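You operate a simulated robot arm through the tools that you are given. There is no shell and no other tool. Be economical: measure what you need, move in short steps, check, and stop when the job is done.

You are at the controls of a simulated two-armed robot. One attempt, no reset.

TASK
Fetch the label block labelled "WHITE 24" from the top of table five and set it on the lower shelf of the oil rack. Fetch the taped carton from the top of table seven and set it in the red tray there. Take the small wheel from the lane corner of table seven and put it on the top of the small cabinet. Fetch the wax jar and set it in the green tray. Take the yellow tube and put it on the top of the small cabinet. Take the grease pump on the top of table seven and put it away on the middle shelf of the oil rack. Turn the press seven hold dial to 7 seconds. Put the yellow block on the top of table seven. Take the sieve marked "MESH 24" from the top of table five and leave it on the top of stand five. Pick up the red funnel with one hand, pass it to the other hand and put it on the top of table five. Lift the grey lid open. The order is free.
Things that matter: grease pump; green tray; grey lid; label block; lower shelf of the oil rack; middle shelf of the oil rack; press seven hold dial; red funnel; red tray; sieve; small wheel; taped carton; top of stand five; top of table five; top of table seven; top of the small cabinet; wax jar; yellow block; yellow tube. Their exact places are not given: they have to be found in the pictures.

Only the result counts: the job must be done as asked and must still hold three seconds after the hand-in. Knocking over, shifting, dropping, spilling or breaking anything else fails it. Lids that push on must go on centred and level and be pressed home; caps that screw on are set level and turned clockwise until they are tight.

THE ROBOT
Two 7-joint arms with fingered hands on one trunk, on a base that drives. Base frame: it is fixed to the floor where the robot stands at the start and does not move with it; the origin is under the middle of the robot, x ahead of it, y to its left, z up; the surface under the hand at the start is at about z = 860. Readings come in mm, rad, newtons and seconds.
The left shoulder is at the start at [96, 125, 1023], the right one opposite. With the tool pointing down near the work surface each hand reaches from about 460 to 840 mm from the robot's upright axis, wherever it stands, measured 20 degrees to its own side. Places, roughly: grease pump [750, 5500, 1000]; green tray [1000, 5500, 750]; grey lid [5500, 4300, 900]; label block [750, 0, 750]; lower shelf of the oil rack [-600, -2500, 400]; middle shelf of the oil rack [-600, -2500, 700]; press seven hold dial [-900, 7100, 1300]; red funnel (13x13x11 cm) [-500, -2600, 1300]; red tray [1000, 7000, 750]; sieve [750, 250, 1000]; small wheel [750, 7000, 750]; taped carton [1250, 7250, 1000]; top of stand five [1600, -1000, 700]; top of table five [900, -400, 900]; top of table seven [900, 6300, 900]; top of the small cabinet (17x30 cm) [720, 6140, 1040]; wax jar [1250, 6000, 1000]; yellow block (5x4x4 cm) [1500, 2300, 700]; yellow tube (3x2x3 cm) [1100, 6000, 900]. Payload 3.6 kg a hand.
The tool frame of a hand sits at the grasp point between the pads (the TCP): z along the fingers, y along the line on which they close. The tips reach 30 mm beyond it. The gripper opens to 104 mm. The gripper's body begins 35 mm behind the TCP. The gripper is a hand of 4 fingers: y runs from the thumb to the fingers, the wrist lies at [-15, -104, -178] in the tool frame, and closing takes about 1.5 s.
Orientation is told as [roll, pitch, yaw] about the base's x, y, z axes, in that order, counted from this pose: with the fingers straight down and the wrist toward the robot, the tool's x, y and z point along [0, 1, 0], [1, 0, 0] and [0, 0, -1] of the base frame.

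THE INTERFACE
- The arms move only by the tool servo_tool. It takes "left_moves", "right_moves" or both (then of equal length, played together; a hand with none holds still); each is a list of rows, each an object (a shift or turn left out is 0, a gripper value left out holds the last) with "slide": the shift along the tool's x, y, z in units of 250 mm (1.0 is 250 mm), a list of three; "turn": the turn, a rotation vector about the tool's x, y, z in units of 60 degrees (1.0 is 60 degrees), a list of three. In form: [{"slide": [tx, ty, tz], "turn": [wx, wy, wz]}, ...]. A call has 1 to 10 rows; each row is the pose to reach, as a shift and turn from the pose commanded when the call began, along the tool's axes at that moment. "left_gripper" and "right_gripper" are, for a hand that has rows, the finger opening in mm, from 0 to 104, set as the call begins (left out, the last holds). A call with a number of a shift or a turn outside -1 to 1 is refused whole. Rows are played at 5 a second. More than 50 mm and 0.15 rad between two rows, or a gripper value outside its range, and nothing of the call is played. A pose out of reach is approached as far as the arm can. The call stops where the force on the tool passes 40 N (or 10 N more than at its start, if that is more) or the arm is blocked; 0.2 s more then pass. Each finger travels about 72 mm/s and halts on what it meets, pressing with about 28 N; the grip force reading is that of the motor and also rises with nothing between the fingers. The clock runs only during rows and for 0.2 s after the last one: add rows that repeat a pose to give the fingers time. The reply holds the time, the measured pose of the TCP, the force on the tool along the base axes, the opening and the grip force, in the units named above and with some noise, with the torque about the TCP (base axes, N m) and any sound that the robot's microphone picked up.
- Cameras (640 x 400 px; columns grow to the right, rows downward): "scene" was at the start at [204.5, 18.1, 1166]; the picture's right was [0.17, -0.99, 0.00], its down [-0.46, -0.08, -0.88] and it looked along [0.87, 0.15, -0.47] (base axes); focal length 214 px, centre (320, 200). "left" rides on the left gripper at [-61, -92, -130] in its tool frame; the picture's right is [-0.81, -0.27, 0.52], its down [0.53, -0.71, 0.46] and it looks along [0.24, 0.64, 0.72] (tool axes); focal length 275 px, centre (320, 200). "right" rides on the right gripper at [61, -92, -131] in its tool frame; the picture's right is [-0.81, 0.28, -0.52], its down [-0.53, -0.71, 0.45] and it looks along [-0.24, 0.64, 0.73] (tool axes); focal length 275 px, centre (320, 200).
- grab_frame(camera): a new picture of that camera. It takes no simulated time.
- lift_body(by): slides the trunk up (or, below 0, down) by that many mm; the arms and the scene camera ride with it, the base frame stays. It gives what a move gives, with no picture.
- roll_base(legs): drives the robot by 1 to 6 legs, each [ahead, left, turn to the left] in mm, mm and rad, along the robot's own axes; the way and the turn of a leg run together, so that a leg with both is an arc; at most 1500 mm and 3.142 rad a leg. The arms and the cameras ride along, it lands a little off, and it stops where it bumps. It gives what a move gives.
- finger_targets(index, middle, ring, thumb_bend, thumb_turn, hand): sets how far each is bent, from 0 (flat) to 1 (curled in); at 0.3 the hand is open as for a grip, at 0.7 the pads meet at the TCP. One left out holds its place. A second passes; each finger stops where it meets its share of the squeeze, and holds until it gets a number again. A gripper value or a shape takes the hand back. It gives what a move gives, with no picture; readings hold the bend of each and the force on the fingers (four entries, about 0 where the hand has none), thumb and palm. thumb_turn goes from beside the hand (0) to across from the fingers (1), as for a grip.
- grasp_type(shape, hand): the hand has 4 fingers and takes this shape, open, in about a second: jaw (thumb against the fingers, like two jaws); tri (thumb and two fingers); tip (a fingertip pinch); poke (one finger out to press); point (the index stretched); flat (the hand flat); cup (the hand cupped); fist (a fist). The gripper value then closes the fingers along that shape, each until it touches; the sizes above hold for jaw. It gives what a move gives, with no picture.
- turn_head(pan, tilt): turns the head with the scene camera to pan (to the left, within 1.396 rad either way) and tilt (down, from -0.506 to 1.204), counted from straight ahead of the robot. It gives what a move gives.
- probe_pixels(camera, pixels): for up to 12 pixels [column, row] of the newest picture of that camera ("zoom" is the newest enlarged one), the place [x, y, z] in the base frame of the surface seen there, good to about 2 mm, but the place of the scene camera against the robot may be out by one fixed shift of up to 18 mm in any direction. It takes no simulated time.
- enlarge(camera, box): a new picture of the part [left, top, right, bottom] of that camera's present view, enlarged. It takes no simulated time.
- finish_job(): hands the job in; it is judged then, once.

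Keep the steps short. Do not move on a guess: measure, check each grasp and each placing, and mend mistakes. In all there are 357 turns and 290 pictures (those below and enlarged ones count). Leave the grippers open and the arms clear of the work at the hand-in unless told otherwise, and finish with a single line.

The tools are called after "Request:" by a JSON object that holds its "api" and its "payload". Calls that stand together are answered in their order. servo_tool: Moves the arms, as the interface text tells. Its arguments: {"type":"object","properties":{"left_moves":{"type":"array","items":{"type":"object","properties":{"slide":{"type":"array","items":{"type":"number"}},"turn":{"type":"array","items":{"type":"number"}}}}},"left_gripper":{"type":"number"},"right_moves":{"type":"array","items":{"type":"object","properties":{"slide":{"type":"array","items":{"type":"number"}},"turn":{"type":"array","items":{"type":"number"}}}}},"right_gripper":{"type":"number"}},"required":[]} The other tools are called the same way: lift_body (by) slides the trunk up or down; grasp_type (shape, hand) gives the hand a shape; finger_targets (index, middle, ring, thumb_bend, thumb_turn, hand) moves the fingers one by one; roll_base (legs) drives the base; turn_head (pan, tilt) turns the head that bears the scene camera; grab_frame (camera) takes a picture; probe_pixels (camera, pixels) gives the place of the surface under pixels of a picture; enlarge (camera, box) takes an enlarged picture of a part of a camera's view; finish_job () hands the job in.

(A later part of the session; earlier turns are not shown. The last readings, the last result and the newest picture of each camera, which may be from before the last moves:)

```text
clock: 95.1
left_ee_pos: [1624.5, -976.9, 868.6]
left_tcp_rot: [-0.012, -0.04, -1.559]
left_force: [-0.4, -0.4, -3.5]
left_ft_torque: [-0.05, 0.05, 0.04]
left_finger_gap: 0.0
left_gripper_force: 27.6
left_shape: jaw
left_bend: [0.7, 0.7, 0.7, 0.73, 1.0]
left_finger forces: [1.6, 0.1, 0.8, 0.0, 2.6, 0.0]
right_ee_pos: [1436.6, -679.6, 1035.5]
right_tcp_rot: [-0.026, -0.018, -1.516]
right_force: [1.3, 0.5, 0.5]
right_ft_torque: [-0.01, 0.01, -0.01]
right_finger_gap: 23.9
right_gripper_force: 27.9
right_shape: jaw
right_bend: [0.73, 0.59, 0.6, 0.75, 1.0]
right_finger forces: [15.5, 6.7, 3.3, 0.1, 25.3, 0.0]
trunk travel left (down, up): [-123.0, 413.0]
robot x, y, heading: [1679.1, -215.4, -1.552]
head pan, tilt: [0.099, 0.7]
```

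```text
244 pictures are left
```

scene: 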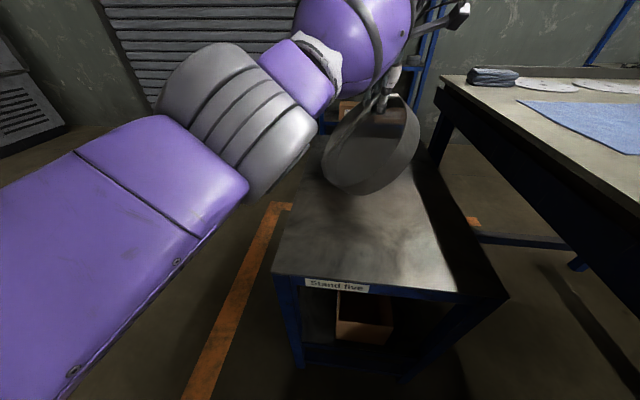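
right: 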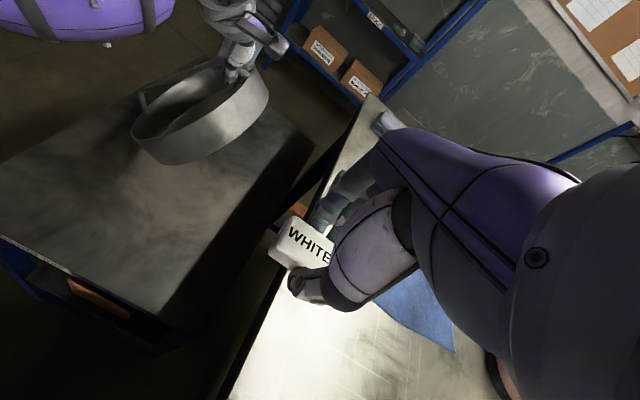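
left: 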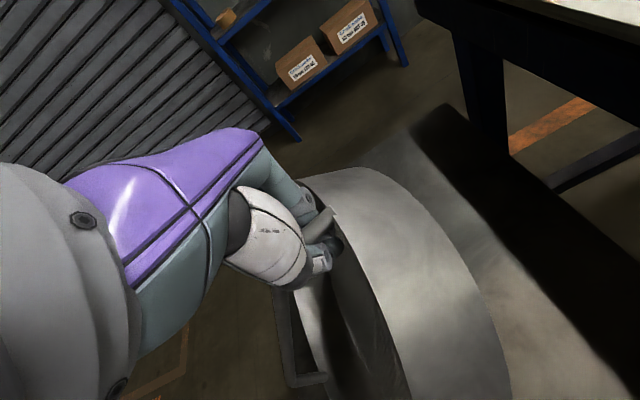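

Request:
{"api": "lift_body", "payload": {"by": -25}}

Request:
{"api": "grab_frame", "payload": {"camera": "scene"}}

Request:
{"api": "grab_frame", "payload": {"camera": "right"}}

```text
clock: 95.8
left_ee_pos: [1633.7, -972.5, 852.7]
left_tcp_rot: [-0.021, -0.048, -1.559]
left_force: [-0.6, -0.4, -3.1]
left_ft_torque: [-0.04, 0.07, -0.04]
left_finger_gap: 0.0
left_gripper_force: 28.2
left_shape: jaw
left_bend: [0.7, 0.7, 0.7, 0.73, 1.0]
left_finger forces: [0.7, 0.0, 1.4, 0.1, 1.7, 0.0]
right_ee_pos: [1449.2, -674.5, 1019.4]
right_tcp_rot: [-0.042, -0.023, -1.508]
right_force: [0.4, -1.2, 0.0]
right_ft_torque: [0.02, 0.0, 0.02]
right_finger_gap: 23.9
right_gripper_force: 27.8
right_shape: jaw
right_bend: [0.73, 0.59, 0.6, 0.75, 1.0]
right_finger forces: [15.4, 6.6, 3.1, 0.1, 25.3, 0.0]
trunk travel left (down, up): [-98.0, 438.0]
robot x, y, heading: [1682.5, -213.6, -1.548]
head pan, tilt: [0.099, 0.7]
```

```text
243 pictures are left
```

scene: 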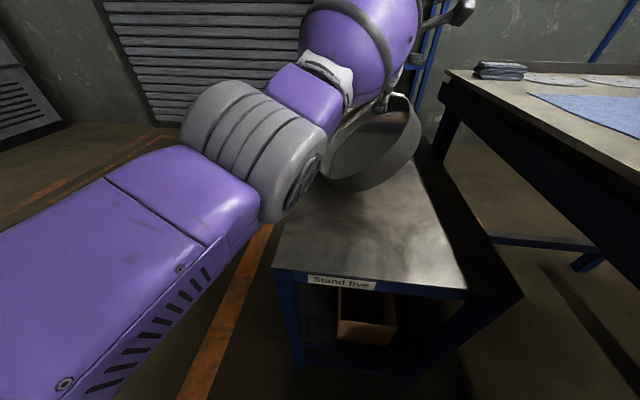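

```text
242 pictures are left
```

right: 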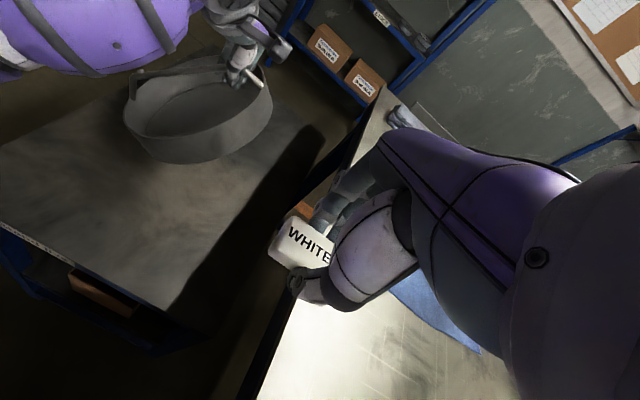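

Something is resisting the trunk (it moved 16 of 25 mm). I'll check where the left elbow is relative to the stand.

Request:
{"api": "probe_pixels", "payload": {"camera": "scene", "pixels": [[290, 180], [265, 215], [220, 230], [150, 250], [60, 380], [300, 130], [250, 140], [330, 165], [345, 185], [380, 180], [415, 150], [400, 110]]}}

Request:
{"api": "turn_head", "payload": {"pan": 0.5, "tilt": 1.15}}

Request:
{"api": "grab_frame", "payload": {"camera": "scene"}}

```text
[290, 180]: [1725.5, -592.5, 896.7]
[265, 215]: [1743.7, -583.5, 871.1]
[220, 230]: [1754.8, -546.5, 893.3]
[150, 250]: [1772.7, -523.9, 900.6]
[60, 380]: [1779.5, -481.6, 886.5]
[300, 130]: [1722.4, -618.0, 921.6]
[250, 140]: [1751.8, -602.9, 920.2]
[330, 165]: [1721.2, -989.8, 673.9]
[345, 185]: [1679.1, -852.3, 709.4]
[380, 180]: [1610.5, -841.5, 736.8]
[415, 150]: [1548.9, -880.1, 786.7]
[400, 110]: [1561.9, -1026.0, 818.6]
```

```text
clock: 96.7
left_ee_pos: [1634.2, -971.5, 850.8]
left_tcp_rot: [-0.022, -0.047, -1.558]
left_force: [-0.4, 0.3, -2.5]
left_ft_torque: [-0.02, 0.02, 0.03]
left_finger_gap: 0.0
left_gripper_force: 27.7
left_shape: jaw
left_bend: [0.7, 0.7, 0.7, 0.73, 1.0]
left_finger forces: [0.9, 0.0, 0.9, 0.0, 1.8, 0.0]
right_ee_pos: [1452.1, -672.9, 1019.1]
right_tcp_rot: [-0.047, -0.025, -1.508]
right_force: [0.1, -0.6, -1.3]
right_ft_torque: [0.0, 0.05, 0.0]
right_finger_gap: 23.9
right_gripper_force: 28.9
right_shape: jaw
right_bend: [0.73, 0.59, 0.6, 0.75, 1.0]
right_finger forces: [15.3, 6.5, 3.2, 0.0, 25.2, 0.1]
trunk travel left (down, up): [-98.0, 438.0]
robot x, y, heading: [1682.1, -213.8, -1.552]
head pan, tilt: [0.499, 1.15]
```

```text
241 pictures are left
```

scene: 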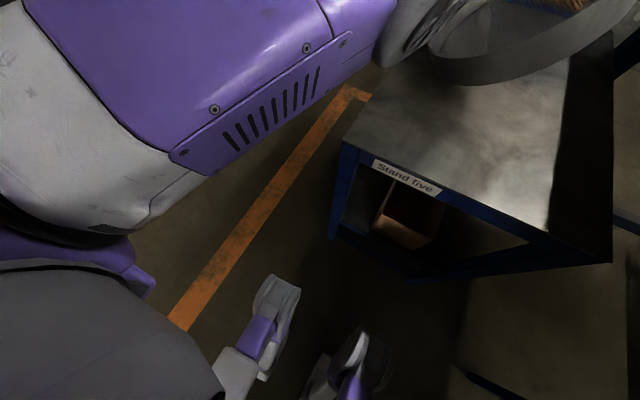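

I'll use the arm itself: small steps down and toward −x, watching the force.

Request:
{"api": "servo_tool", "payload": {"left_moves": [{"slide": [-0.06, 0, 0.06]}, {"slide": [-0.12, 0, 0.12]}, {"slide": [-0.18, 0, 0.18]}, {"slide": [-0.18, 0, 0.18]}]}}

Request:
{"api": "turn_head", "payload": {"pan": 0.0, "tilt": 0.75}}

Request:
{"api": "grab_frame", "payload": {"camera": "scene"}}

```text
clock: 97.7
left_ee_pos: [1589.4, -976.2, 806.3]
left_tcp_rot: [-0.024, -0.046, -1.559]
left_force: [-0.5, 0.1, -1.9]
left_ft_torque: [0.04, -0.03, 0.05]
left_finger_gap: 0.1
left_gripper_force: 27.9
left_shape: jaw
left_bend: [0.7, 0.7, 0.7, 0.74, 1.0]
left_finger forces: [1.1, 0.0, 0.1, 0.0, 1.7, 0.1]
right_ee_pos: [1452.4, -674.7, 1019.1]
right_tcp_rot: [-0.046, -0.024, -1.507]
right_force: [-0.3, 0.0, -0.3]
right_ft_torque: [0.05, -0.01, 0.0]
right_finger_gap: 23.8
right_gripper_force: 28.4
right_shape: jaw
right_bend: [0.73, 0.59, 0.6, 0.75, 1.0]
right_finger forces: [15.4, 6.6, 3.1, 0.0, 25.2, 0.0]
trunk travel left (down, up): [-98.0, 438.0]
robot x, y, heading: [1685.5, -217.5, -1.55]
head pan, tilt: [0.499, 1.15]
```

```text
clock: 98.7
left_ee_pos: [1589.6, -975.5, 806.6]
left_tcp_rot: [-0.025, -0.047, -1.558]
left_force: [-1.9, -0.1, -2.2]
left_ft_torque: [-0.02, -0.02, 0.0]
left_finger_gap: 0.0
left_gripper_force: 27.7
left_shape: jaw
left_bend: [0.7, 0.7, 0.7, 0.74, 1.0]
left_finger forces: [1.2, 0.0, 0.1, 0.0, 1.6, 0.1]
right_ee_pos: [1454.0, -675.6, 1018.2]
right_tcp_rot: [-0.045, -0.025, -1.507]
right_force: [0.3, 0.3, -0.1]
right_ft_torque: [0.03, 0.03, -0.01]
right_finger_gap: 23.8
right_gripper_force: 28.1
right_shape: jaw
right_bend: [0.73, 0.59, 0.6, 0.75, 1.0]
right_finger forces: [15.4, 6.5, 3.2, 0.0, 25.3, 0.1]
trunk travel left (down, up): [-98.0, 438.0]
robot x, y, heading: [1683.6, -212.8, -1.549]
head pan, tilt: [0.0, 0.75]
```

```text
240 pictures are left
```

scene: 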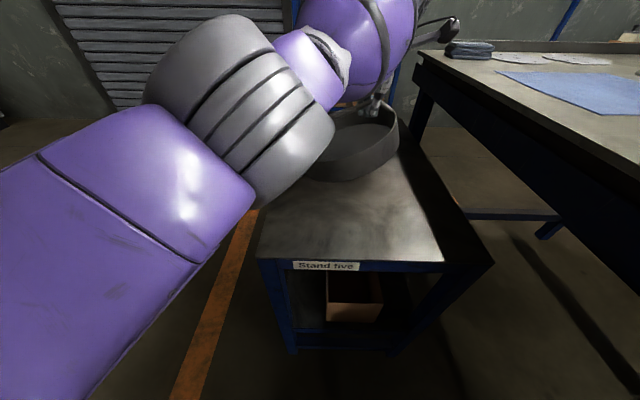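

It moves well and the sieve is levelling out. Continue down and −x.

Request:
{"api": "servo_tool", "payload": {"left_moves": [{"slide": [-0.05, 0, 0.07]}, {"slide": [-0.1, 0, 0.14]}, {"slide": [-0.13, 0, 0.2]}, {"slide": [-0.13, 0, 0.2]}]}}

Request:
{"api": "grab_frame", "payload": {"camera": "scene"}}

Request:
{"api": "grab_frame", "payload": {"camera": "left"}}

```text
clock: 99.7
left_ee_pos: [1576.6, -974.4, 789.2]
left_tcp_rot: [-0.025, -0.05, -1.567]
left_force: [0.1, -0.6, -3.0]
left_ft_torque: [-0.05, 0.02, 0.02]
left_finger_gap: 0.2
left_gripper_force: 27.7
left_shape: jaw
left_bend: [0.7, 0.7, 0.7, 0.74, 1.0]
left_finger forces: [2.0, 0.0, 0.2, 0.1, 3.1, 0.0]
left hand out of reach, approached as far as the arm can: row 1, 2, 3, 4
right_ee_pos: [1453.0, -676.2, 1017.1]
right_tcp_rot: [-0.047, -0.022, -1.509]
right_force: [-0.6, 0.4, -0.2]
right_ft_torque: [0.01, 0.01, -0.01]
right_finger_gap: 23.8
right_gripper_force: 27.7
right_shape: jaw
right_bend: [0.73, 0.59, 0.6, 0.75, 1.0]
right_finger forces: [15.4, 6.6, 3.1, 0.0, 25.3, 0.0]
trunk travel left (down, up): [-98.0, 438.0]
robot x, y, heading: [1681.5, -216.5, -1.556]
head pan, tilt: [0.0, 0.75]
```

```text
239 pictures are left
```

scene: 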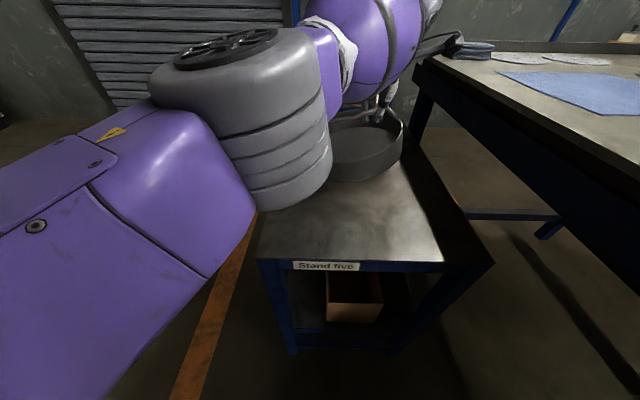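

```text
238 pictures are left
```

left: 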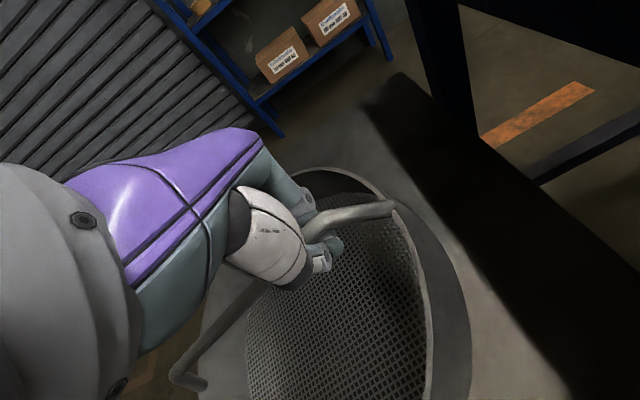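

Reach limit sideways. I'll turn the base slightly right (moves the hand −x), then lower.

Request:
{"api": "roll_base", "payload": {"legs": [[0, 0, -0.05]]}}

Request:
{"api": "servo_tool", "payload": {"left_moves": [{"slide": [0, 0, 0.05]}, {"slide": [0, 0, 0.1]}, {"slide": [0, 0, 0.15]}, {"slide": [0, 0, 0.15]}]}}

Request:
{"api": "grab_frame", "payload": {"camera": "left"}}

Request:
{"api": "grab_frame", "payload": {"camera": "right"}}

```text
clock: 100.5
left_ee_pos: [1551.4, -979.1, 780.5]
left_tcp_rot: [-0.032, -0.033, -1.609]
left_force: [0.3, -0.2, -2.0]
left_ft_torque: [0.01, -0.02, 0.02]
left_finger_gap: 0.1
left_gripper_force: 28.5
left_shape: jaw
left_bend: [0.7, 0.7, 0.7, 0.74, 1.0]
left_finger forces: [2.4, 0.1, 0.0, 0.0, 2.8, 0.0]
right_ee_pos: [1444.6, -679.3, 1012.0]
right_tcp_rot: [-0.056, -0.009, -1.546]
right_force: [-1.0, 0.3, -0.2]
right_ft_torque: [-0.01, 0.0, 0.02]
right_finger_gap: 23.9
right_gripper_force: 27.8
right_shape: jaw
right_bend: [0.73, 0.59, 0.6, 0.75, 1.0]
right_finger forces: [15.4, 6.6, 3.1, 0.0, 25.3, 0.0]
trunk travel left (down, up): [-98.0, 438.0]
robot x, y, heading: [1684.9, -216.3, -1.592]
head pan, tilt: [0.0, 0.75]
```

```text
clock: 101.5
left_ee_pos: [1552.1, -978.6, 745.9]
left_tcp_rot: [-0.03, -0.038, -1.603]
left_force: [0.7, 0.5, -2.6]
left_ft_torque: [0.04, -0.02, 0.03]
left_finger_gap: 0.0
left_gripper_force: 28.0
left_shape: jaw
left_bend: [0.7, 0.7, 0.7, 0.74, 1.0]
left_finger forces: [2.5, 0.0, 0.0, 0.0, 2.2, 0.1]
right_ee_pos: [1446.4, -676.7, 1015.2]
right_tcp_rot: [-0.059, -0.012, -1.537]
right_force: [0.7, -0.3, -0.5]
right_ft_torque: [-0.01, -0.01, -0.01]
right_finger_gap: 23.9
right_gripper_force: 28.4
right_shape: jaw
right_bend: [0.73, 0.59, 0.6, 0.75, 1.0]
right_finger forces: [15.4, 6.5, 3.3, 0.0, 25.3, 0.1]
trunk travel left (down, up): [-98.0, 438.0]
robot x, y, heading: [1685.5, -218.5, -1.592]
head pan, tilt: [0.0, 0.75]
```

```text
237 pictures are left
```

left: 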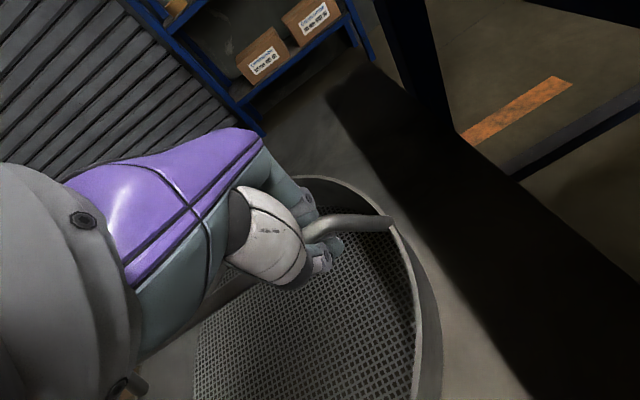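

```text
236 pictures are left
```

right: 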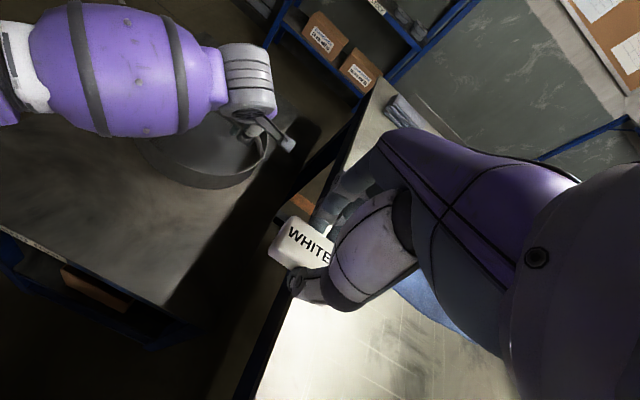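

Nearly level. Lower about 18 mm more until the force vanishes.

Request:
{"api": "servo_tool", "payload": {"left_moves": [{"slide": [0, 0, 0.04]}, {"slide": [0, 0, 0.07]}, {"slide": [0, 0, 0.07]}]}}

Request:
{"api": "grab_frame", "payload": {"camera": "left"}}

Request:
{"api": "grab_frame", "payload": {"camera": "scene"}}

```text
clock: 102.3
left_ee_pos: [1550.4, -979.2, 729.2]
left_tcp_rot: [-0.029, -0.04, -1.603]
left_force: [-0.4, -0.6, -0.2]
left_ft_torque: [-0.02, 0.0, 0.0]
left_finger_gap: 0.1
left_gripper_force: 27.9
left_shape: jaw
left_bend: [0.7, 0.7, 0.7, 0.74, 1.0]
left_finger forces: [0.0, 0.0, 0.0, 0.0, 0.0, 0.0]
right_ee_pos: [1446.0, -676.1, 1017.0]
right_tcp_rot: [-0.057, -0.012, -1.538]
right_force: [0.0, 0.6, 0.1]
right_ft_torque: [0.03, 0.04, -0.02]
right_finger_gap: 23.8
right_gripper_force: 28.2
right_shape: jaw
right_bend: [0.73, 0.59, 0.6, 0.75, 1.0]
right_finger forces: [15.4, 6.6, 3.3, 0.0, 25.3, 0.0]
trunk travel left (down, up): [-98.0, 438.0]
robot x, y, heading: [1681.6, -213.1, -1.589]
head pan, tilt: [0.0, 0.75]
```

```text
235 pictures are left
```

left: 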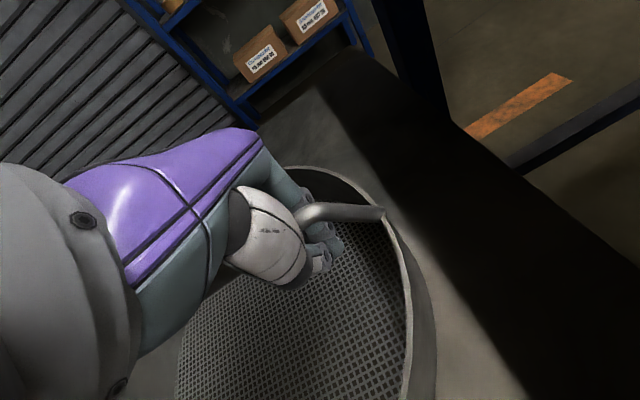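

```text
234 pictures are left
```

scene: 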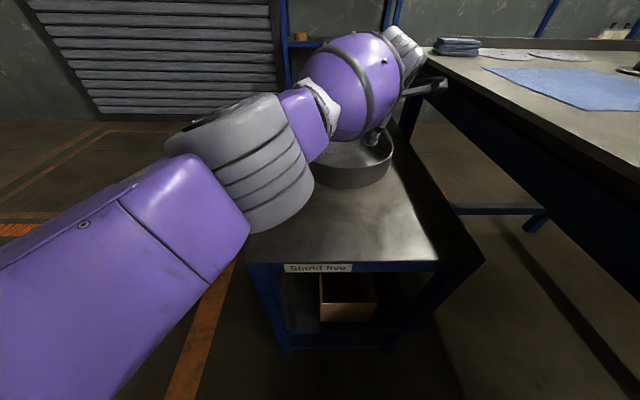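

The sieve rests flat and forces are zero. Open the hand and rise clear.

Request:
{"api": "servo_tool", "payload": {"left_moves": [{"slide": [0, 0, 0]}, {"slide": [0, 0, 0]}, {"slide": [0, 0, 0]}, {"slide": [0, 0, 0]}, {"slide": [0, 0, 0]}, {"slide": [0, 0, 0]}], "left_gripper": 60}}

Request:
{"api": "grab_frame", "payload": {"camera": "left"}}

```text
clock: 103.7
left_ee_pos: [1549.6, -979.5, 728.1]
left_tcp_rot: [-0.029, -0.041, -1.605]
left_force: [0.5, -0.4, 0.6]
left_ft_torque: [0.01, 0.0, 0.01]
left_finger_gap: 59.8
left_gripper_force: 0.1
left_shape: jaw
left_bend: [0.74, 0.42, 0.38, 0.66, 1.0]
left_finger forces: [0.1, 0.0, 0.0, 0.0, 0.0, 0.0]
right_ee_pos: [1445.3, -676.7, 1014.7]
right_tcp_rot: [-0.058, -0.015, -1.537]
right_force: [-0.1, 0.6, 0.6]
right_ft_torque: [0.05, 0.02, 0.02]
right_finger_gap: 24.0
right_gripper_force: 28.3
right_shape: jaw
right_bend: [0.73, 0.59, 0.6, 0.75, 1.0]
right_finger forces: [15.4, 6.7, 3.3, 0.0, 25.2, 0.0]
trunk travel left (down, up): [-98.0, 438.0]
robot x, y, heading: [1684.2, -216.8, -1.588]
head pan, tilt: [0.0, 0.75]
```

```text
233 pictures are left
```

left: 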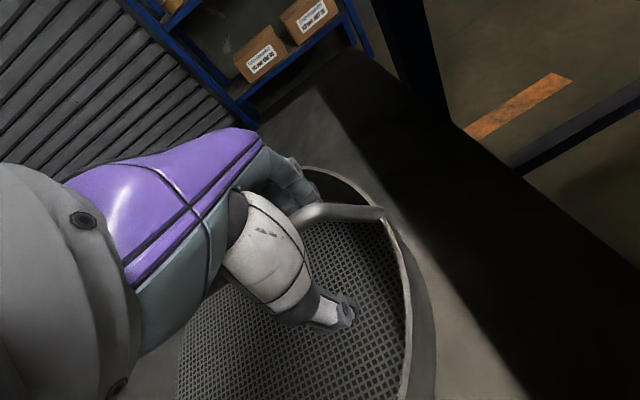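

The index is still curled at 60 mm opening; open fully before rising.

Request:
{"api": "servo_tool", "payload": {"left_moves": [{"slide": [0, 0, 0]}, {"slide": [0, 0, 0]}, {"slide": [0, 0, 0]}, {"slide": [0, 0, 0]}, {"slide": [0, 0, -0.02]}, {"slide": [0, 0, -0.08]}, {"slide": [0, 0, -0.16]}, {"slide": [0, 0, -0.32]}, {"slide": [0, 0, -0.48]}], "left_gripper": 104}}

Request:
{"api": "grab_frame", "payload": {"camera": "left"}}

```text
clock: 105.7
left_ee_pos: [1562.9, -967.3, 847.6]
left_tcp_rot: [-0.03, -0.041, -1.604]
left_force: [0.5, 0.5, -0.7]
left_ft_torque: [0.01, 0.02, -0.01]
left_finger_gap: 104.1
left_gripper_force: 0.0
left_shape: jaw
left_bend: [0.3, 0.3, 0.3, 0.3, 0.97]
left_finger forces: [0.1, 0.1, 0.0, 0.0, 0.0, 0.0]
left hand out of reach, approached as far as the arm can: row 8, 9
right_ee_pos: [1444.1, -675.8, 1015.7]
right_tcp_rot: [-0.057, -0.014, -1.536]
right_force: [0.2, -0.2, 0.2]
right_ft_torque: [0.0, 0.0, 0.02]
right_finger_gap: 23.9
right_gripper_force: 27.7
right_shape: jaw
right_bend: [0.73, 0.59, 0.6, 0.75, 1.0]
right_finger forces: [15.4, 6.6, 3.2, 0.0, 25.3, 0.0]
trunk travel left (down, up): [-98.0, 438.0]
robot x, y, heading: [1685.7, -215.8, -1.592]
head pan, tilt: [0.0, 0.75]
```

```text
232 pictures are left
```

left: 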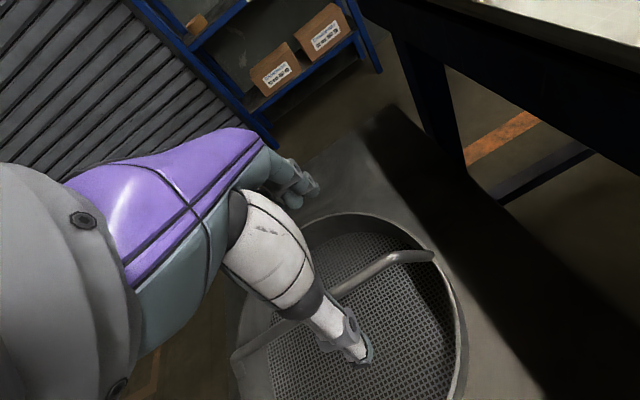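

The hand is free and the sieve stands on the stand. Raise the trunk, back away, and check the stand.

Request:
{"api": "lift_body", "payload": {"by": 200}}

Request:
{"api": "roll_base", "payload": {"legs": [[-400, 60, 0.02]]}}

Request:
{"api": "grab_frame", "payload": {"camera": "scene"}}

```text
clock: 107.8
left_ee_pos: [1546.5, -900.4, 1171.8]
left_tcp_rot: [-0.007, -0.235, -1.607]
left_force: [-0.1, -0.2, 0.5]
left_ft_torque: [0.0, 0.03, -0.01]
left_finger_gap: 104.0
left_gripper_force: 0.1
left_shape: jaw
left_bend: [0.3, 0.3, 0.3, 0.3, 0.97]
left_finger forces: [0.1, 0.0, 0.0, 0.1, 0.0, 0.0]
right_ee_pos: [1421.4, -671.6, 1210.8]
right_tcp_rot: [-0.032, -0.018, -1.547]
right_force: [-0.3, 0.2, -0.7]
right_ft_torque: [0.01, -0.02, -0.03]
right_finger_gap: 24.2
right_gripper_force: 28.0
right_shape: jaw
right_bend: [0.73, 0.59, 0.6, 0.75, 1.0]
right_finger forces: [15.5, 6.6, 3.3, 0.0, 25.3, 0.0]
trunk travel left (down, up): [-298.0, 238.0]
robot x, y, heading: [1689.9, -213.6, -1.594]
head pan, tilt: [0.0, 0.75]
```

```text
clock: 110.3
left_ee_pos: [1621.0, -508.7, 1172.8]
left_tcp_rot: [-0.007, -0.234, -1.595]
left_force: [-0.9, 0.9, 0.2]
left_ft_torque: [-0.03, 0.01, 0.01]
left_finger_gap: 104.2
left_gripper_force: 0.1
left_shape: jaw
left_bend: [0.3, 0.3, 0.3, 0.3, 0.97]
left_finger forces: [0.1, 0.1, 0.0, 0.0, 0.0, 0.1]
right_ee_pos: [1494.6, -279.4, 1210.9]
right_tcp_rot: [-0.032, -0.019, -1.535]
right_force: [-0.4, -0.4, 0.6]
right_ft_torque: [-0.04, 0.04, 0.0]
right_finger_gap: 23.9
right_gripper_force: 28.2
right_shape: jaw
right_bend: [0.73, 0.59, 0.6, 0.75, 1.0]
right_finger forces: [15.5, 6.7, 3.2, 0.1, 25.3, 0.0]
trunk travel left (down, up): [-298.0, 238.0]
robot x, y, heading: [1751.0, 177.2, -1.58]
head pan, tilt: [0.0, 0.75]
```

```text
231 pictures are left
```

scene: 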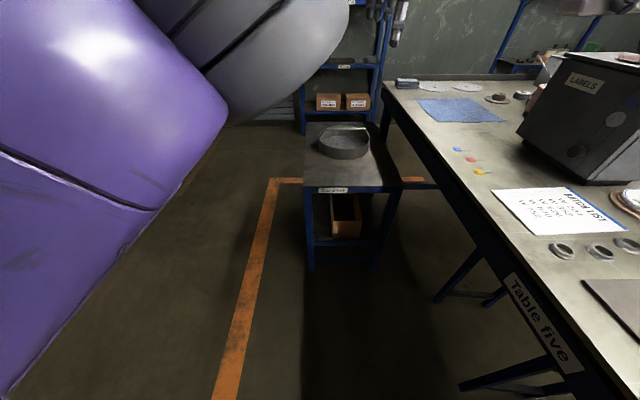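

The sieve stands well on stand five. Now I'll bring the left arm back to its rest pose in two steps.

Request:
{"api": "servo_tool", "payload": {"left_moves": [{"slide": [0.133, -0.065, -0.015], "turn": [0.037, 0, 0]}, {"slide": [0.267, -0.13, -0.031], "turn": [0.074, 0, 0]}, {"slide": [0.4, -0.195, -0.046], "turn": [0.111, 0, 0]}, {"slide": [0.533, -0.26, -0.062], "turn": [0.149, 0, 0]}, {"slide": [0.667, -0.325, -0.078], "turn": [0.186, 0, 0]}, {"slide": [0.8, -0.39, -0.093], "turn": [0.223, 0, 0]}, {"slide": [0.8, -0.39, -0.093], "turn": [0.223, 0, 0]}]}}

```text
clock: 112.0
left_ee_pos: [1823.5, -412.5, 1170.4]
left_tcp_rot: [-0.006, 0.0, -1.597]
left_force: [0.0, 0.0, 0.6]
left_ft_torque: [0.01, -0.01, -0.02]
left_finger_gap: 104.2
left_gripper_force: 0.0
left_shape: jaw
left_bend: [0.3, 0.3, 0.3, 0.3, 0.97]
left_finger forces: [0.1, 0.0, 0.0, 0.0, 0.0, 0.0]
right_ee_pos: [1493.8, -279.9, 1211.8]
right_tcp_rot: [-0.035, -0.019, -1.534]
right_force: [0.2, -0.7, -0.7]
right_ft_torque: [-0.01, 0.0, 0.02]
right_finger_gap: 24.0
right_gripper_force: 28.3
right_shape: jaw
right_bend: [0.73, 0.59, 0.6, 0.75, 1.0]
right_finger forces: [15.4, 6.7, 3.1, 0.0, 25.3, 0.1]
trunk travel left (down, up): [-298.0, 238.0]
robot x, y, heading: [1750.0, 177.9, -1.578]
head pan, tilt: [0.0, 0.75]
```

Request:
{"api": "servo_tool", "payload": {"left_moves": [{"slide": [0.127, -0.083, 0]}, {"slide": [0.253, -0.167, 0]}, {"slide": [0.38, -0.25, 0]}, {"slide": [0.507, -0.333, 0]}, {"slide": [0.633, -0.417, 0]}, {"slide": [0.76, -0.5, 0]}, {"slide": [0.76, -0.5, 0]}]}}

Request:
{"api": "roll_base", "payload": {"legs": [[-950, 60, 0], [0, 0, -1.57]]}}

Request:
{"api": "turn_head", "payload": {"pan": 0.0, "tilt": 0.45}}

Request:
{"api": "grab_frame", "payload": {"camera": "scene"}}

```text
clock: 113.5
left_ee_pos: [2016.0, -294.7, 1166.5]
left_tcp_rot: [-0.008, -0.001, -1.597]
left_force: [0.4, -0.5, -0.7]
left_ft_torque: [0.0, -0.01, 0.01]
left_finger_gap: 103.9
left_gripper_force: 0.1
left_shape: jaw
left_bend: [0.3, 0.3, 0.3, 0.3, 0.97]
left_finger forces: [0.0, 0.0, 0.0, 0.0, 0.0, 0.0]
right_ee_pos: [1493.8, -280.8, 1210.6]
right_tcp_rot: [-0.033, -0.016, -1.534]
right_force: [0.0, 0.5, -0.3]
right_ft_torque: [0.02, -0.01, -0.02]
right_finger_gap: 24.1
right_gripper_force: 28.0
right_shape: jaw
right_bend: [0.73, 0.59, 0.6, 0.75, 1.0]
right_finger forces: [15.4, 6.6, 3.2, 0.0, 25.2, 0.0]
trunk travel left (down, up): [-298.0, 238.0]
robot x, y, heading: [1752.8, 183.2, -1.582]
head pan, tilt: [0.0, 0.75]
```

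```text
clock: 122.4
left_ee_pos: [1335.7, 874.0, 1167.8]
left_tcp_rot: [-0.007, -0.003, 3.092]
left_force: [-0.5, -1.1, 0.4]
left_ft_torque: [0.0, 0.01, 0.0]
left_finger_gap: 104.1
left_gripper_force: 0.1
left_shape: jaw
left_bend: [0.3, 0.3, 0.3, 0.3, 0.97]
left_finger forces: [0.0, 0.0, 0.0, 0.0, 0.0, 0.0]
right_ee_pos: [1361.2, 1395.9, 1211.3]
right_tcp_rot: [-0.034, -0.017, -3.129]
right_force: [0.1, 0.4, 0.3]
right_ft_torque: [-0.01, 0.01, 0.02]
right_finger_gap: 24.1
right_gripper_force: 27.8
right_shape: jaw
right_bend: [0.73, 0.59, 0.6, 0.75, 1.0]
right_finger forces: [15.3, 6.4, 3.3, 0.0, 25.0, 0.1]
trunk travel left (down, up): [-298.0, 238.0]
robot x, y, heading: [1817.0, 1128.1, 3.103]
head pan, tilt: [0.0, 0.75]
```

```text
clock: 123.2
left_ee_pos: [1335.4, 873.7, 1168.5]
left_tcp_rot: [-0.006, -0.002, 3.09]
left_force: [0.2, 0.7, 0.1]
left_ft_torque: [0.02, 0.0, 0.01]
left_finger_gap: 103.7
left_gripper_force: 0.1
left_shape: jaw
left_bend: [0.3, 0.3, 0.3, 0.3, 0.97]
left_finger forces: [0.1, 0.1, 0.1, 0.1, 0.0, 0.0]
right_ee_pos: [1362.4, 1396.6, 1212.0]
right_tcp_rot: [-0.034, -0.017, -3.13]
right_force: [0.5, 0.5, -0.3]
right_ft_torque: [0.0, -0.02, 0.0]
right_finger_gap: 24.0
right_gripper_force: 27.4
right_shape: jaw
right_bend: [0.73, 0.59, 0.6, 0.75, 1.0]
right_finger forces: [15.1, 6.4, 3.2, 0.0, 25.0, 0.0]
trunk travel left (down, up): [-298.0, 238.0]
robot x, y, heading: [1817.4, 1126.4, 3.101]
head pan, tilt: [0.0, 0.45]
```

```text
230 pictures are left
```

scene: 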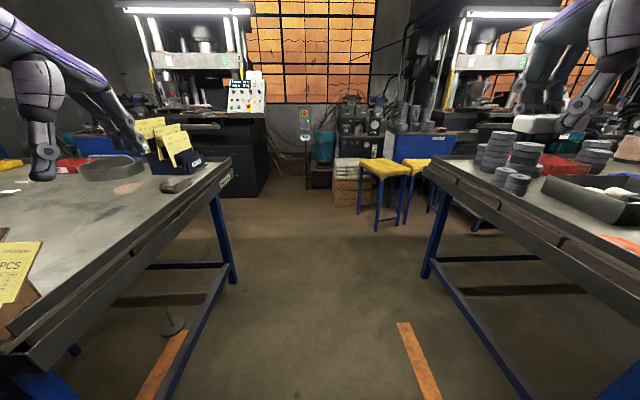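

The aisle is clear. Drive back along it (facing −x) to the front lane, then turn left to face the oil rack.

Request:
{"api": "roll_base", "payload": {"legs": [[0, 0, 0.04], [1450, -90, 0], [450, 0, 0], [0, 0, 1.57]]}}

Request:
{"api": "grab_frame", "payload": {"camera": "scene"}}

```text
clock: 136.8
left_ee_pos: [213.1, 751.1, 1167.9]
left_tcp_rot: [-0.008, -0.001, -1.591]
left_force: [-0.2, -1.1, -0.3]
left_ft_torque: [0.01, 0.03, 0.0]
left_finger_gap: 103.9
left_gripper_force: 0.0
left_shape: jaw
left_bend: [0.3, 0.3, 0.3, 0.3, 0.97]
left_finger forces: [0.0, 0.0, 0.0, 0.0, 0.0, 0.0]
right_ee_pos: [-309.4, 763.5, 1211.4]
right_tcp_rot: [-0.032, -0.017, -1.529]
right_force: [0.0, 0.3, 0.1]
right_ft_torque: [-0.03, -0.01, 0.01]
right_finger_gap: 24.0
right_gripper_force: 28.3
right_shape: jaw
right_bend: [0.73, 0.59, 0.6, 0.75, 1.0]
right_finger forces: [15.1, 6.4, 3.0, 0.0, 24.7, 0.1]
trunk travel left (down, up): [-298.0, 238.0]
robot x, y, heading: [-56.9, 1218.6, -1.578]
head pan, tilt: [0.0, 0.45]
```

```text
229 pictures are left
```

scene: 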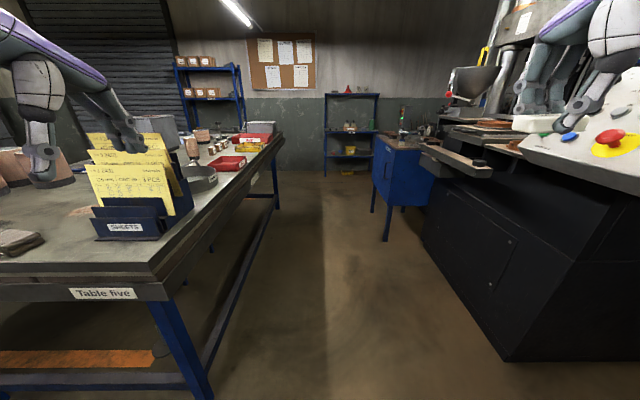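

Probe the press and the blue cabinet at the right to know the lane's width.

Request:
{"api": "probe_pixels", "payload": {"camera": "scene", "pixels": [[500, 350], [425, 240], [387, 235], [375, 205], [455, 165], [560, 160], [400, 140], [470, 180], [385, 150], [330, 175], [350, 92], [230, 275]]}}

```text
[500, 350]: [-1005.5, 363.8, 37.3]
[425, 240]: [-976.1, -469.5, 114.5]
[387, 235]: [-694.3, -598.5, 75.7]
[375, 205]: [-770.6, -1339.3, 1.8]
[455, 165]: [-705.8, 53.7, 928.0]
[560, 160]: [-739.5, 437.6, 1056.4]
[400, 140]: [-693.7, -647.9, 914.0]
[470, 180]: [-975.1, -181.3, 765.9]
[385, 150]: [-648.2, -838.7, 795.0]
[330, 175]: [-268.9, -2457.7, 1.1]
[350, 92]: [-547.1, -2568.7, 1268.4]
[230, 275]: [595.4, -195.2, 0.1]
```

Lane is about 950 mm wide. Drive down to the rack.

Request:
{"api": "roll_base", "payload": {"legs": [[1400, -80, 0.005], [1250, -60, 0]]}}

Request:
{"api": "turn_head", "payload": {"pan": -0.4, "tilt": 0.55}}

Request:
{"api": "grab_frame", "payload": {"camera": "scene"}}

```text
clock: 140.2
left_ee_pos: [182.4, 236.8, 1171.1]
left_tcp_rot: [-0.01, -0.005, -1.576]
left_force: [0.2, 0.0, 0.1]
left_ft_torque: [0.02, -0.01, 0.0]
left_finger_gap: 104.1
left_gripper_force: 0.2
left_shape: jaw
left_bend: [0.3, 0.3, 0.3, 0.3, 0.97]
left_finger forces: [0.0, 0.1, 0.0, 0.0, 0.0, 0.0]
right_ee_pos: [-343.7, 245.7, 1211.8]
right_tcp_rot: [-0.032, -0.017, -1.529]
right_force: [-0.1, -0.4, -0.4]
right_ft_torque: [0.02, 0.01, 0.01]
right_finger_gap: 23.6
right_gripper_force: 28.1
right_shape: jaw
right_bend: [0.73, 0.59, 0.6, 0.75, 1.0]
right_finger forces: [15.3, 6.6, 3.2, 0.0, 24.9, 0.0]
trunk travel left (down, up): [-298.0, 238.0]
robot x, y, heading: [-88.9, 705.6, -1.571]
head pan, tilt: [0.0, 0.45]
stopped in leg 1: the robot was blocked; the commanded pose is now the measured one
```

```text
clock: 141.1
left_ee_pos: [181.8, 236.7, 1171.6]
left_tcp_rot: [-0.009, -0.002, -1.578]
left_force: [0.6, 0.5, 0.6]
left_ft_torque: [-0.02, 0.01, -0.02]
left_finger_gap: 103.6
left_gripper_force: 0.1
left_shape: jaw
left_bend: [0.3, 0.3, 0.3, 0.3, 0.97]
left_finger forces: [0.0, 0.1, 0.1, 0.0, 0.0, 0.0]
right_ee_pos: [-344.0, 247.9, 1213.0]
right_tcp_rot: [-0.031, -0.02, -1.529]
right_force: [-0.3, -0.6, -0.8]
right_ft_torque: [0.0, -0.02, -0.02]
right_finger_gap: 23.9
right_gripper_force: 27.9
right_shape: jaw
right_bend: [0.73, 0.59, 0.6, 0.75, 1.0]
right_finger forces: [15.2, 6.4, 3.1, 0.0, 25.0, 0.0]
trunk travel left (down, up): [-298.0, 238.0]
robot x, y, heading: [-88.6, 703.1, -1.574]
head pan, tilt: [-0.4, 0.55]
```

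```text
228 pictures are left
```

scene: 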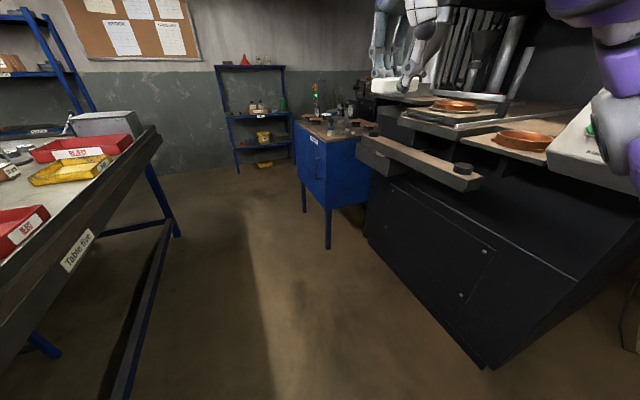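

The base was blocked at y≈705. I'll check both elbows against the panel and the card box.

Request:
{"api": "probe_pixels", "payload": {"camera": "scene", "pixels": [[590, 125], [570, 160], [620, 180], [605, 95], [630, 120], [612, 50], [480, 185], [560, 280]]}}

Request:
{"api": "turn_head", "payload": {"pan": 0.7, "tilt": 0.5}}

Request:
{"api": "grab_frame", "payload": {"camera": "scene"}}

Request:
{"api": "turn_head", "payload": {"pan": -1.1, "tilt": 0.6}}

Request:
{"api": "grab_frame", "payload": {"camera": "scene"}}

```text
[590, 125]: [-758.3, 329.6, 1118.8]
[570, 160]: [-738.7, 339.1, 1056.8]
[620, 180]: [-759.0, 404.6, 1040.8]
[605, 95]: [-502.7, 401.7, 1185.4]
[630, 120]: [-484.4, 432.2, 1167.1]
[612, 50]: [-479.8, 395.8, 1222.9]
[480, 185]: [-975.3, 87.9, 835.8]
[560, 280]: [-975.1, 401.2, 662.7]
```

```text
clock: 142.4
left_ee_pos: [182.6, 236.1, 1170.1]
left_tcp_rot: [-0.009, -0.004, -1.577]
left_force: [0.9, 0.1, -0.3]
left_ft_torque: [-0.03, 0.02, 0.01]
left_finger_gap: 103.9
left_gripper_force: 0.1
left_shape: jaw
left_bend: [0.3, 0.3, 0.3, 0.3, 0.97]
left_finger forces: [0.1, 0.1, 0.0, 0.1, 0.0, 0.0]
right_ee_pos: [-345.1, 247.3, 1212.5]
right_tcp_rot: [-0.032, -0.022, -1.528]
right_force: [0.2, 0.3, -0.3]
right_ft_torque: [-0.02, -0.01, 0.0]
right_finger_gap: 23.8
right_gripper_force: 28.5
right_shape: jaw
right_bend: [0.73, 0.59, 0.6, 0.75, 1.0]
right_finger forces: [15.2, 6.6, 3.2, 0.0, 24.9, 0.0]
trunk travel left (down, up): [-298.0, 238.0]
robot x, y, heading: [-87.2, 705.0, -1.569]
head pan, tilt: [0.7, 0.499]
```

```text
227 pictures are left
```

scene: 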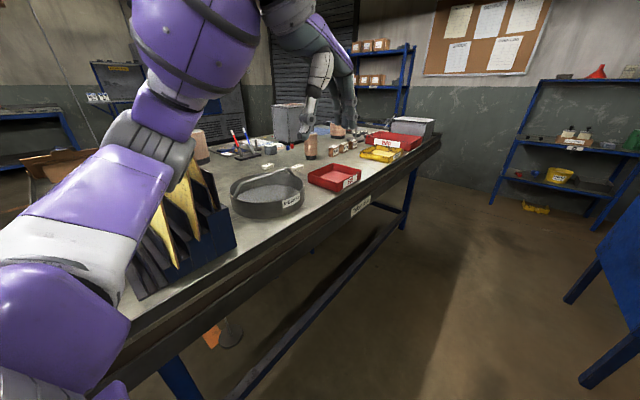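

```text
clock: 144.2
left_ee_pos: [182.1, 235.8, 1170.5]
left_tcp_rot: [-0.01, -0.004, -1.577]
left_force: [-0.1, 0.5, -0.7]
left_ft_torque: [0.04, 0.02, -0.01]
left_finger_gap: 103.5
left_gripper_force: 0.1
left_shape: jaw
left_bend: [0.3, 0.3, 0.3, 0.3, 0.97]
left_finger forces: [0.0, 0.0, 0.0, 0.1, 0.1, 0.0]
right_ee_pos: [-344.6, 248.4, 1212.6]
right_tcp_rot: [-0.033, -0.019, -1.531]
right_force: [0.9, 0.0, -0.3]
right_ft_torque: [0.02, 0.02, 0.0]
right_finger_gap: 23.7
right_gripper_force: 27.5
right_shape: jaw
right_bend: [0.73, 0.59, 0.6, 0.75, 1.0]
right_finger forces: [15.3, 6.5, 3.2, 0.0, 24.9, 0.0]
trunk travel left (down, up): [-298.0, 238.0]
robot x, y, heading: [-91.4, 706.1, -1.579]
head pan, tilt: [-1.1, 0.6]
```

```text
226 pictures are left
```

scene: 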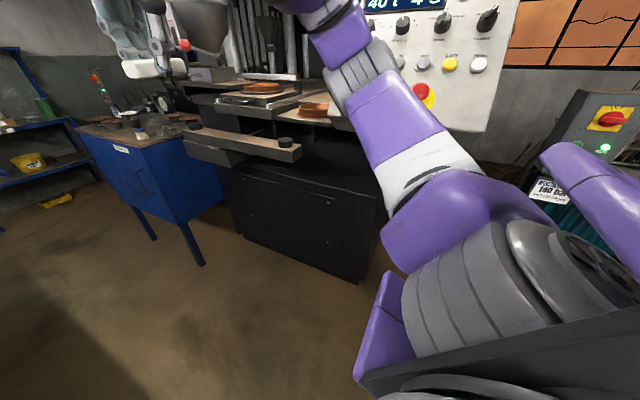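

The left elbow touched the card box. Back away 200 mm, shift right and raise the trunk, then check the box.

Request:
{"api": "roll_base", "payload": {"legs": [[-200, 0, 0]]}}

Request:
{"api": "lift_body", "payload": {"by": 238}}

Request:
{"api": "turn_head", "payload": {"pan": 0.6, "tilt": 0.6}}

Request:
{"api": "grab_frame", "payload": {"camera": "scene"}}

```text
clock: 145.0
left_ee_pos: [183.4, 241.5, 1169.2]
left_tcp_rot: [-0.012, -0.003, -1.576]
left_force: [0.0, 0.2, -0.2]
left_ft_torque: [0.03, 0.02, 0.02]
left_finger_gap: 104.1
left_gripper_force: 0.0
left_shape: jaw
left_bend: [0.3, 0.3, 0.3, 0.3, 0.97]
left_finger forces: [0.1, 0.1, 0.1, 0.1, 0.0, 0.0]
right_ee_pos: [-341.6, 250.7, 1211.4]
right_tcp_rot: [-0.033, -0.018, -1.531]
right_force: [0.7, -0.4, -0.4]
right_ft_torque: [0.02, 0.0, 0.0]
right_finger_gap: 23.9
right_gripper_force: 27.6
right_shape: jaw
right_bend: [0.73, 0.59, 0.6, 0.75, 1.0]
right_finger forces: [15.2, 6.5, 3.1, 0.0, 24.9, 0.1]
trunk travel left (down, up): [-298.0, 238.0]
robot x, y, heading: [-88.3, 711.4, -1.572]
head pan, tilt: [-1.1, 0.6]
stopped in leg 1: the robot was blocked; the commanded pose is now the measured one
```

```text
clock: 147.4
left_ee_pos: [184.7, 238.2, 1405.8]
left_tcp_rot: [-0.009, 0.002, -1.578]
left_force: [0.0, -0.4, -0.5]
left_ft_torque: [0.01, -0.04, -0.04]
left_finger_gap: 103.9
left_gripper_force: 0.0
left_shape: jaw
left_bend: [0.3, 0.3, 0.3, 0.3, 0.97]
left_finger forces: [0.0, 0.1, 0.0, 0.0, 0.1, 0.1]
right_ee_pos: [-342.9, 249.2, 1448.5]
right_tcp_rot: [-0.035, -0.015, -1.529]
right_force: [-0.2, 0.3, -0.6]
right_ft_torque: [0.03, 0.01, 0.0]
right_finger_gap: 23.8
right_gripper_force: 28.3
right_shape: jaw
right_bend: [0.73, 0.59, 0.6, 0.75, 1.0]
right_finger forces: [15.2, 6.5, 3.1, 0.0, 25.0, 0.0]
trunk travel left (down, up): [-536.0, 0.0]
robot x, y, heading: [-85.1, 709.3, -1.581]
head pan, tilt: [-1.1, 0.6]
```

```text
clock: 149.2
left_ee_pos: [184.0, 240.1, 1406.2]
left_tcp_rot: [-0.009, -0.003, -1.578]
left_force: [0.3, -0.3, -0.7]
left_ft_torque: [0.05, 0.01, 0.02]
left_finger_gap: 103.8
left_gripper_force: 0.1
left_shape: jaw
left_bend: [0.3, 0.3, 0.3, 0.3, 0.97]
left_finger forces: [0.0, 0.1, 0.0, 0.0, 0.0, 0.0]
right_ee_pos: [-341.7, 249.7, 1448.9]
right_tcp_rot: [-0.031, -0.018, -1.531]
right_force: [-0.9, -0.9, -0.8]
right_ft_torque: [0.01, -0.02, 0.01]
right_finger_gap: 23.6
right_gripper_force: 28.7
right_shape: jaw
right_bend: [0.73, 0.59, 0.6, 0.75, 1.0]
right_finger forces: [15.3, 6.5, 3.0, 0.0, 24.9, 0.0]
trunk travel left (down, up): [-536.0, 0.0]
robot x, y, heading: [-91.2, 709.6, -1.579]
head pan, tilt: [0.6, 0.6]
```

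```text
225 pictures are left
```

scene: 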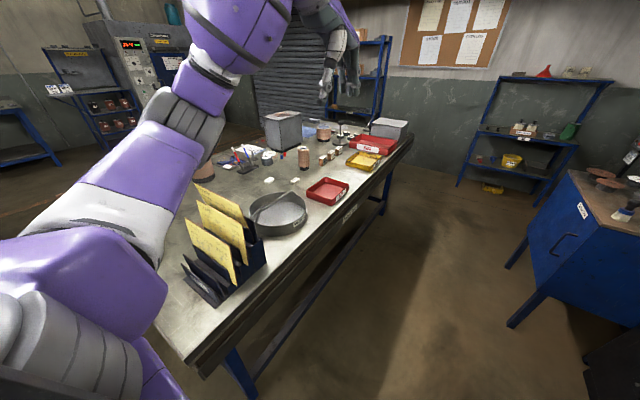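

Now raised. Probe the card box to see if it moved, and try backing again.

Request:
{"api": "enlarge", "payload": {"camera": "scene", "box": [160, 180, 320, 320]}}

Request:
{"api": "probe_pixels", "payload": {"camera": "scene", "pixels": [[214, 306], [266, 263], [187, 275], [260, 240], [185, 300], [300, 206]]}}

Request:
{"api": "roll_base", "payload": {"legs": [[-150, 0, 0]]}}

```text
2.86 times, centred on (240, 250) of scene
```

zoom: 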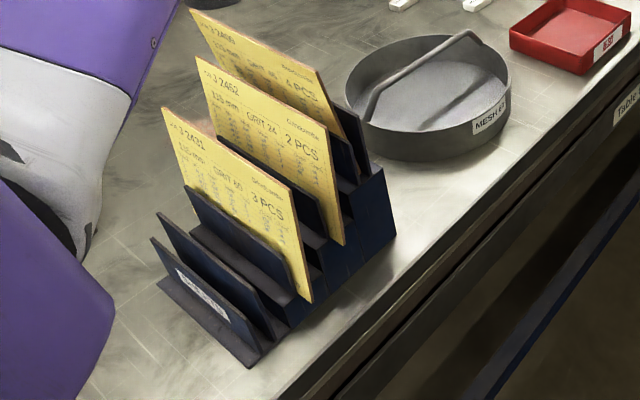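

```text
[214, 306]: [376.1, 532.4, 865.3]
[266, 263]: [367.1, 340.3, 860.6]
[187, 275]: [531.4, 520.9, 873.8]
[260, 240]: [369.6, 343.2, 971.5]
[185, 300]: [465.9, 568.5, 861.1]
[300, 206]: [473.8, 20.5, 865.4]
```

```text
clock: 150.6
left_ee_pos: [185.6, 387.7, 1405.5]
left_tcp_rot: [-0.009, 0.002, -1.58]
left_force: [-0.1, 0.4, -0.3]
left_ft_torque: [0.01, -0.01, 0.0]
left_finger_gap: 103.9
left_gripper_force: 0.0
left_shape: jaw
left_bend: [0.3, 0.3, 0.3, 0.3, 0.97]
left_finger forces: [0.0, 0.0, 0.1, 0.2, 0.1, 0.1]
right_ee_pos: [-341.2, 399.6, 1447.7]
right_tcp_rot: [-0.033, -0.014, -1.529]
right_force: [0.9, -0.4, -0.7]
right_ft_torque: [0.01, 0.03, 0.01]
right_finger_gap: 23.8
right_gripper_force: 27.6
right_shape: jaw
right_bend: [0.73, 0.59, 0.6, 0.75, 1.0]
right_finger forces: [15.2, 6.6, 3.2, 0.0, 24.9, 0.0]
trunk travel left (down, up): [-536.0, 0.0]
robot x, y, heading: [-89.0, 862.9, -1.572]
head pan, tilt: [0.6, 0.6]
```

The box appears unmoved. With the trunk high the elbows clear everything; drive on to the rack.

Request:
{"api": "roll_base", "payload": {"legs": [[1400, -40, 0], [1200, -40, 0]]}}

Request:
{"api": "turn_head", "payload": {"pan": -0.3, "tilt": 0.6}}

Request:
{"api": "grab_frame", "payload": {"camera": "scene"}}

```text
clock: 163.3
left_ee_pos: [114.8, -2230.5, 1406.6]
left_tcp_rot: [-0.012, -0.001, -1.571]
left_force: [-0.1, 0.0, -0.4]
left_ft_torque: [-0.03, 0.04, 0.04]
left_finger_gap: 104.1
left_gripper_force: 0.0
left_shape: jaw
left_bend: [0.3, 0.3, 0.3, 0.3, 0.97]
left_finger forces: [0.0, 0.0, 0.0, 0.0, 0.0, 0.1]
right_ee_pos: [-411.7, -2223.3, 1449.1]
right_tcp_rot: [-0.033, -0.015, -1.522]
right_force: [-0.7, 0.3, -1.6]
right_ft_torque: [0.0, 0.01, -0.01]
right_finger_gap: 23.5
right_gripper_force: 28.4
right_shape: jaw
right_bend: [0.73, 0.59, 0.6, 0.75, 1.0]
right_finger forces: [15.3, 6.5, 3.2, 0.0, 24.9, 0.0]
trunk travel left (down, up): [-536.0, 0.0]
robot x, y, heading: [-162.7, -1761.7, -1.567]
head pan, tilt: [0.6, 0.6]
```

```text
clock: 164.5
left_ee_pos: [114.0, -2230.6, 1407.3]
left_tcp_rot: [-0.011, 0.0, -1.57]
left_force: [-0.8, 0.2, 0.1]
left_ft_torque: [-0.01, -0.01, 0.01]
left_finger_gap: 103.7
left_gripper_force: 0.0
left_shape: jaw
left_bend: [0.3, 0.3, 0.3, 0.3, 0.97]
left_finger forces: [0.0, 0.1, 0.1, 0.0, 0.0, 0.0]
right_ee_pos: [-412.0, -2222.1, 1447.8]
right_tcp_rot: [-0.033, -0.015, -1.521]
right_force: [0.5, -0.9, 0.3]
right_ft_torque: [0.0, 0.02, -0.04]
right_finger_gap: 23.5
right_gripper_force: 28.8
right_shape: jaw
right_bend: [0.73, 0.59, 0.6, 0.75, 1.0]
right_finger forces: [15.4, 6.5, 3.1, 0.0, 24.9, 0.0]
trunk travel left (down, up): [-536.0, 0.0]
robot x, y, heading: [-159.0, -1759.2, -1.571]
head pan, tilt: [-0.3, 0.6]
```

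```text
223 pictures are left
```

scene: 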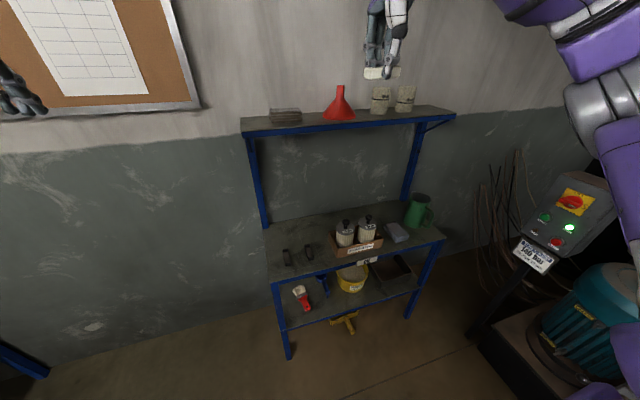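

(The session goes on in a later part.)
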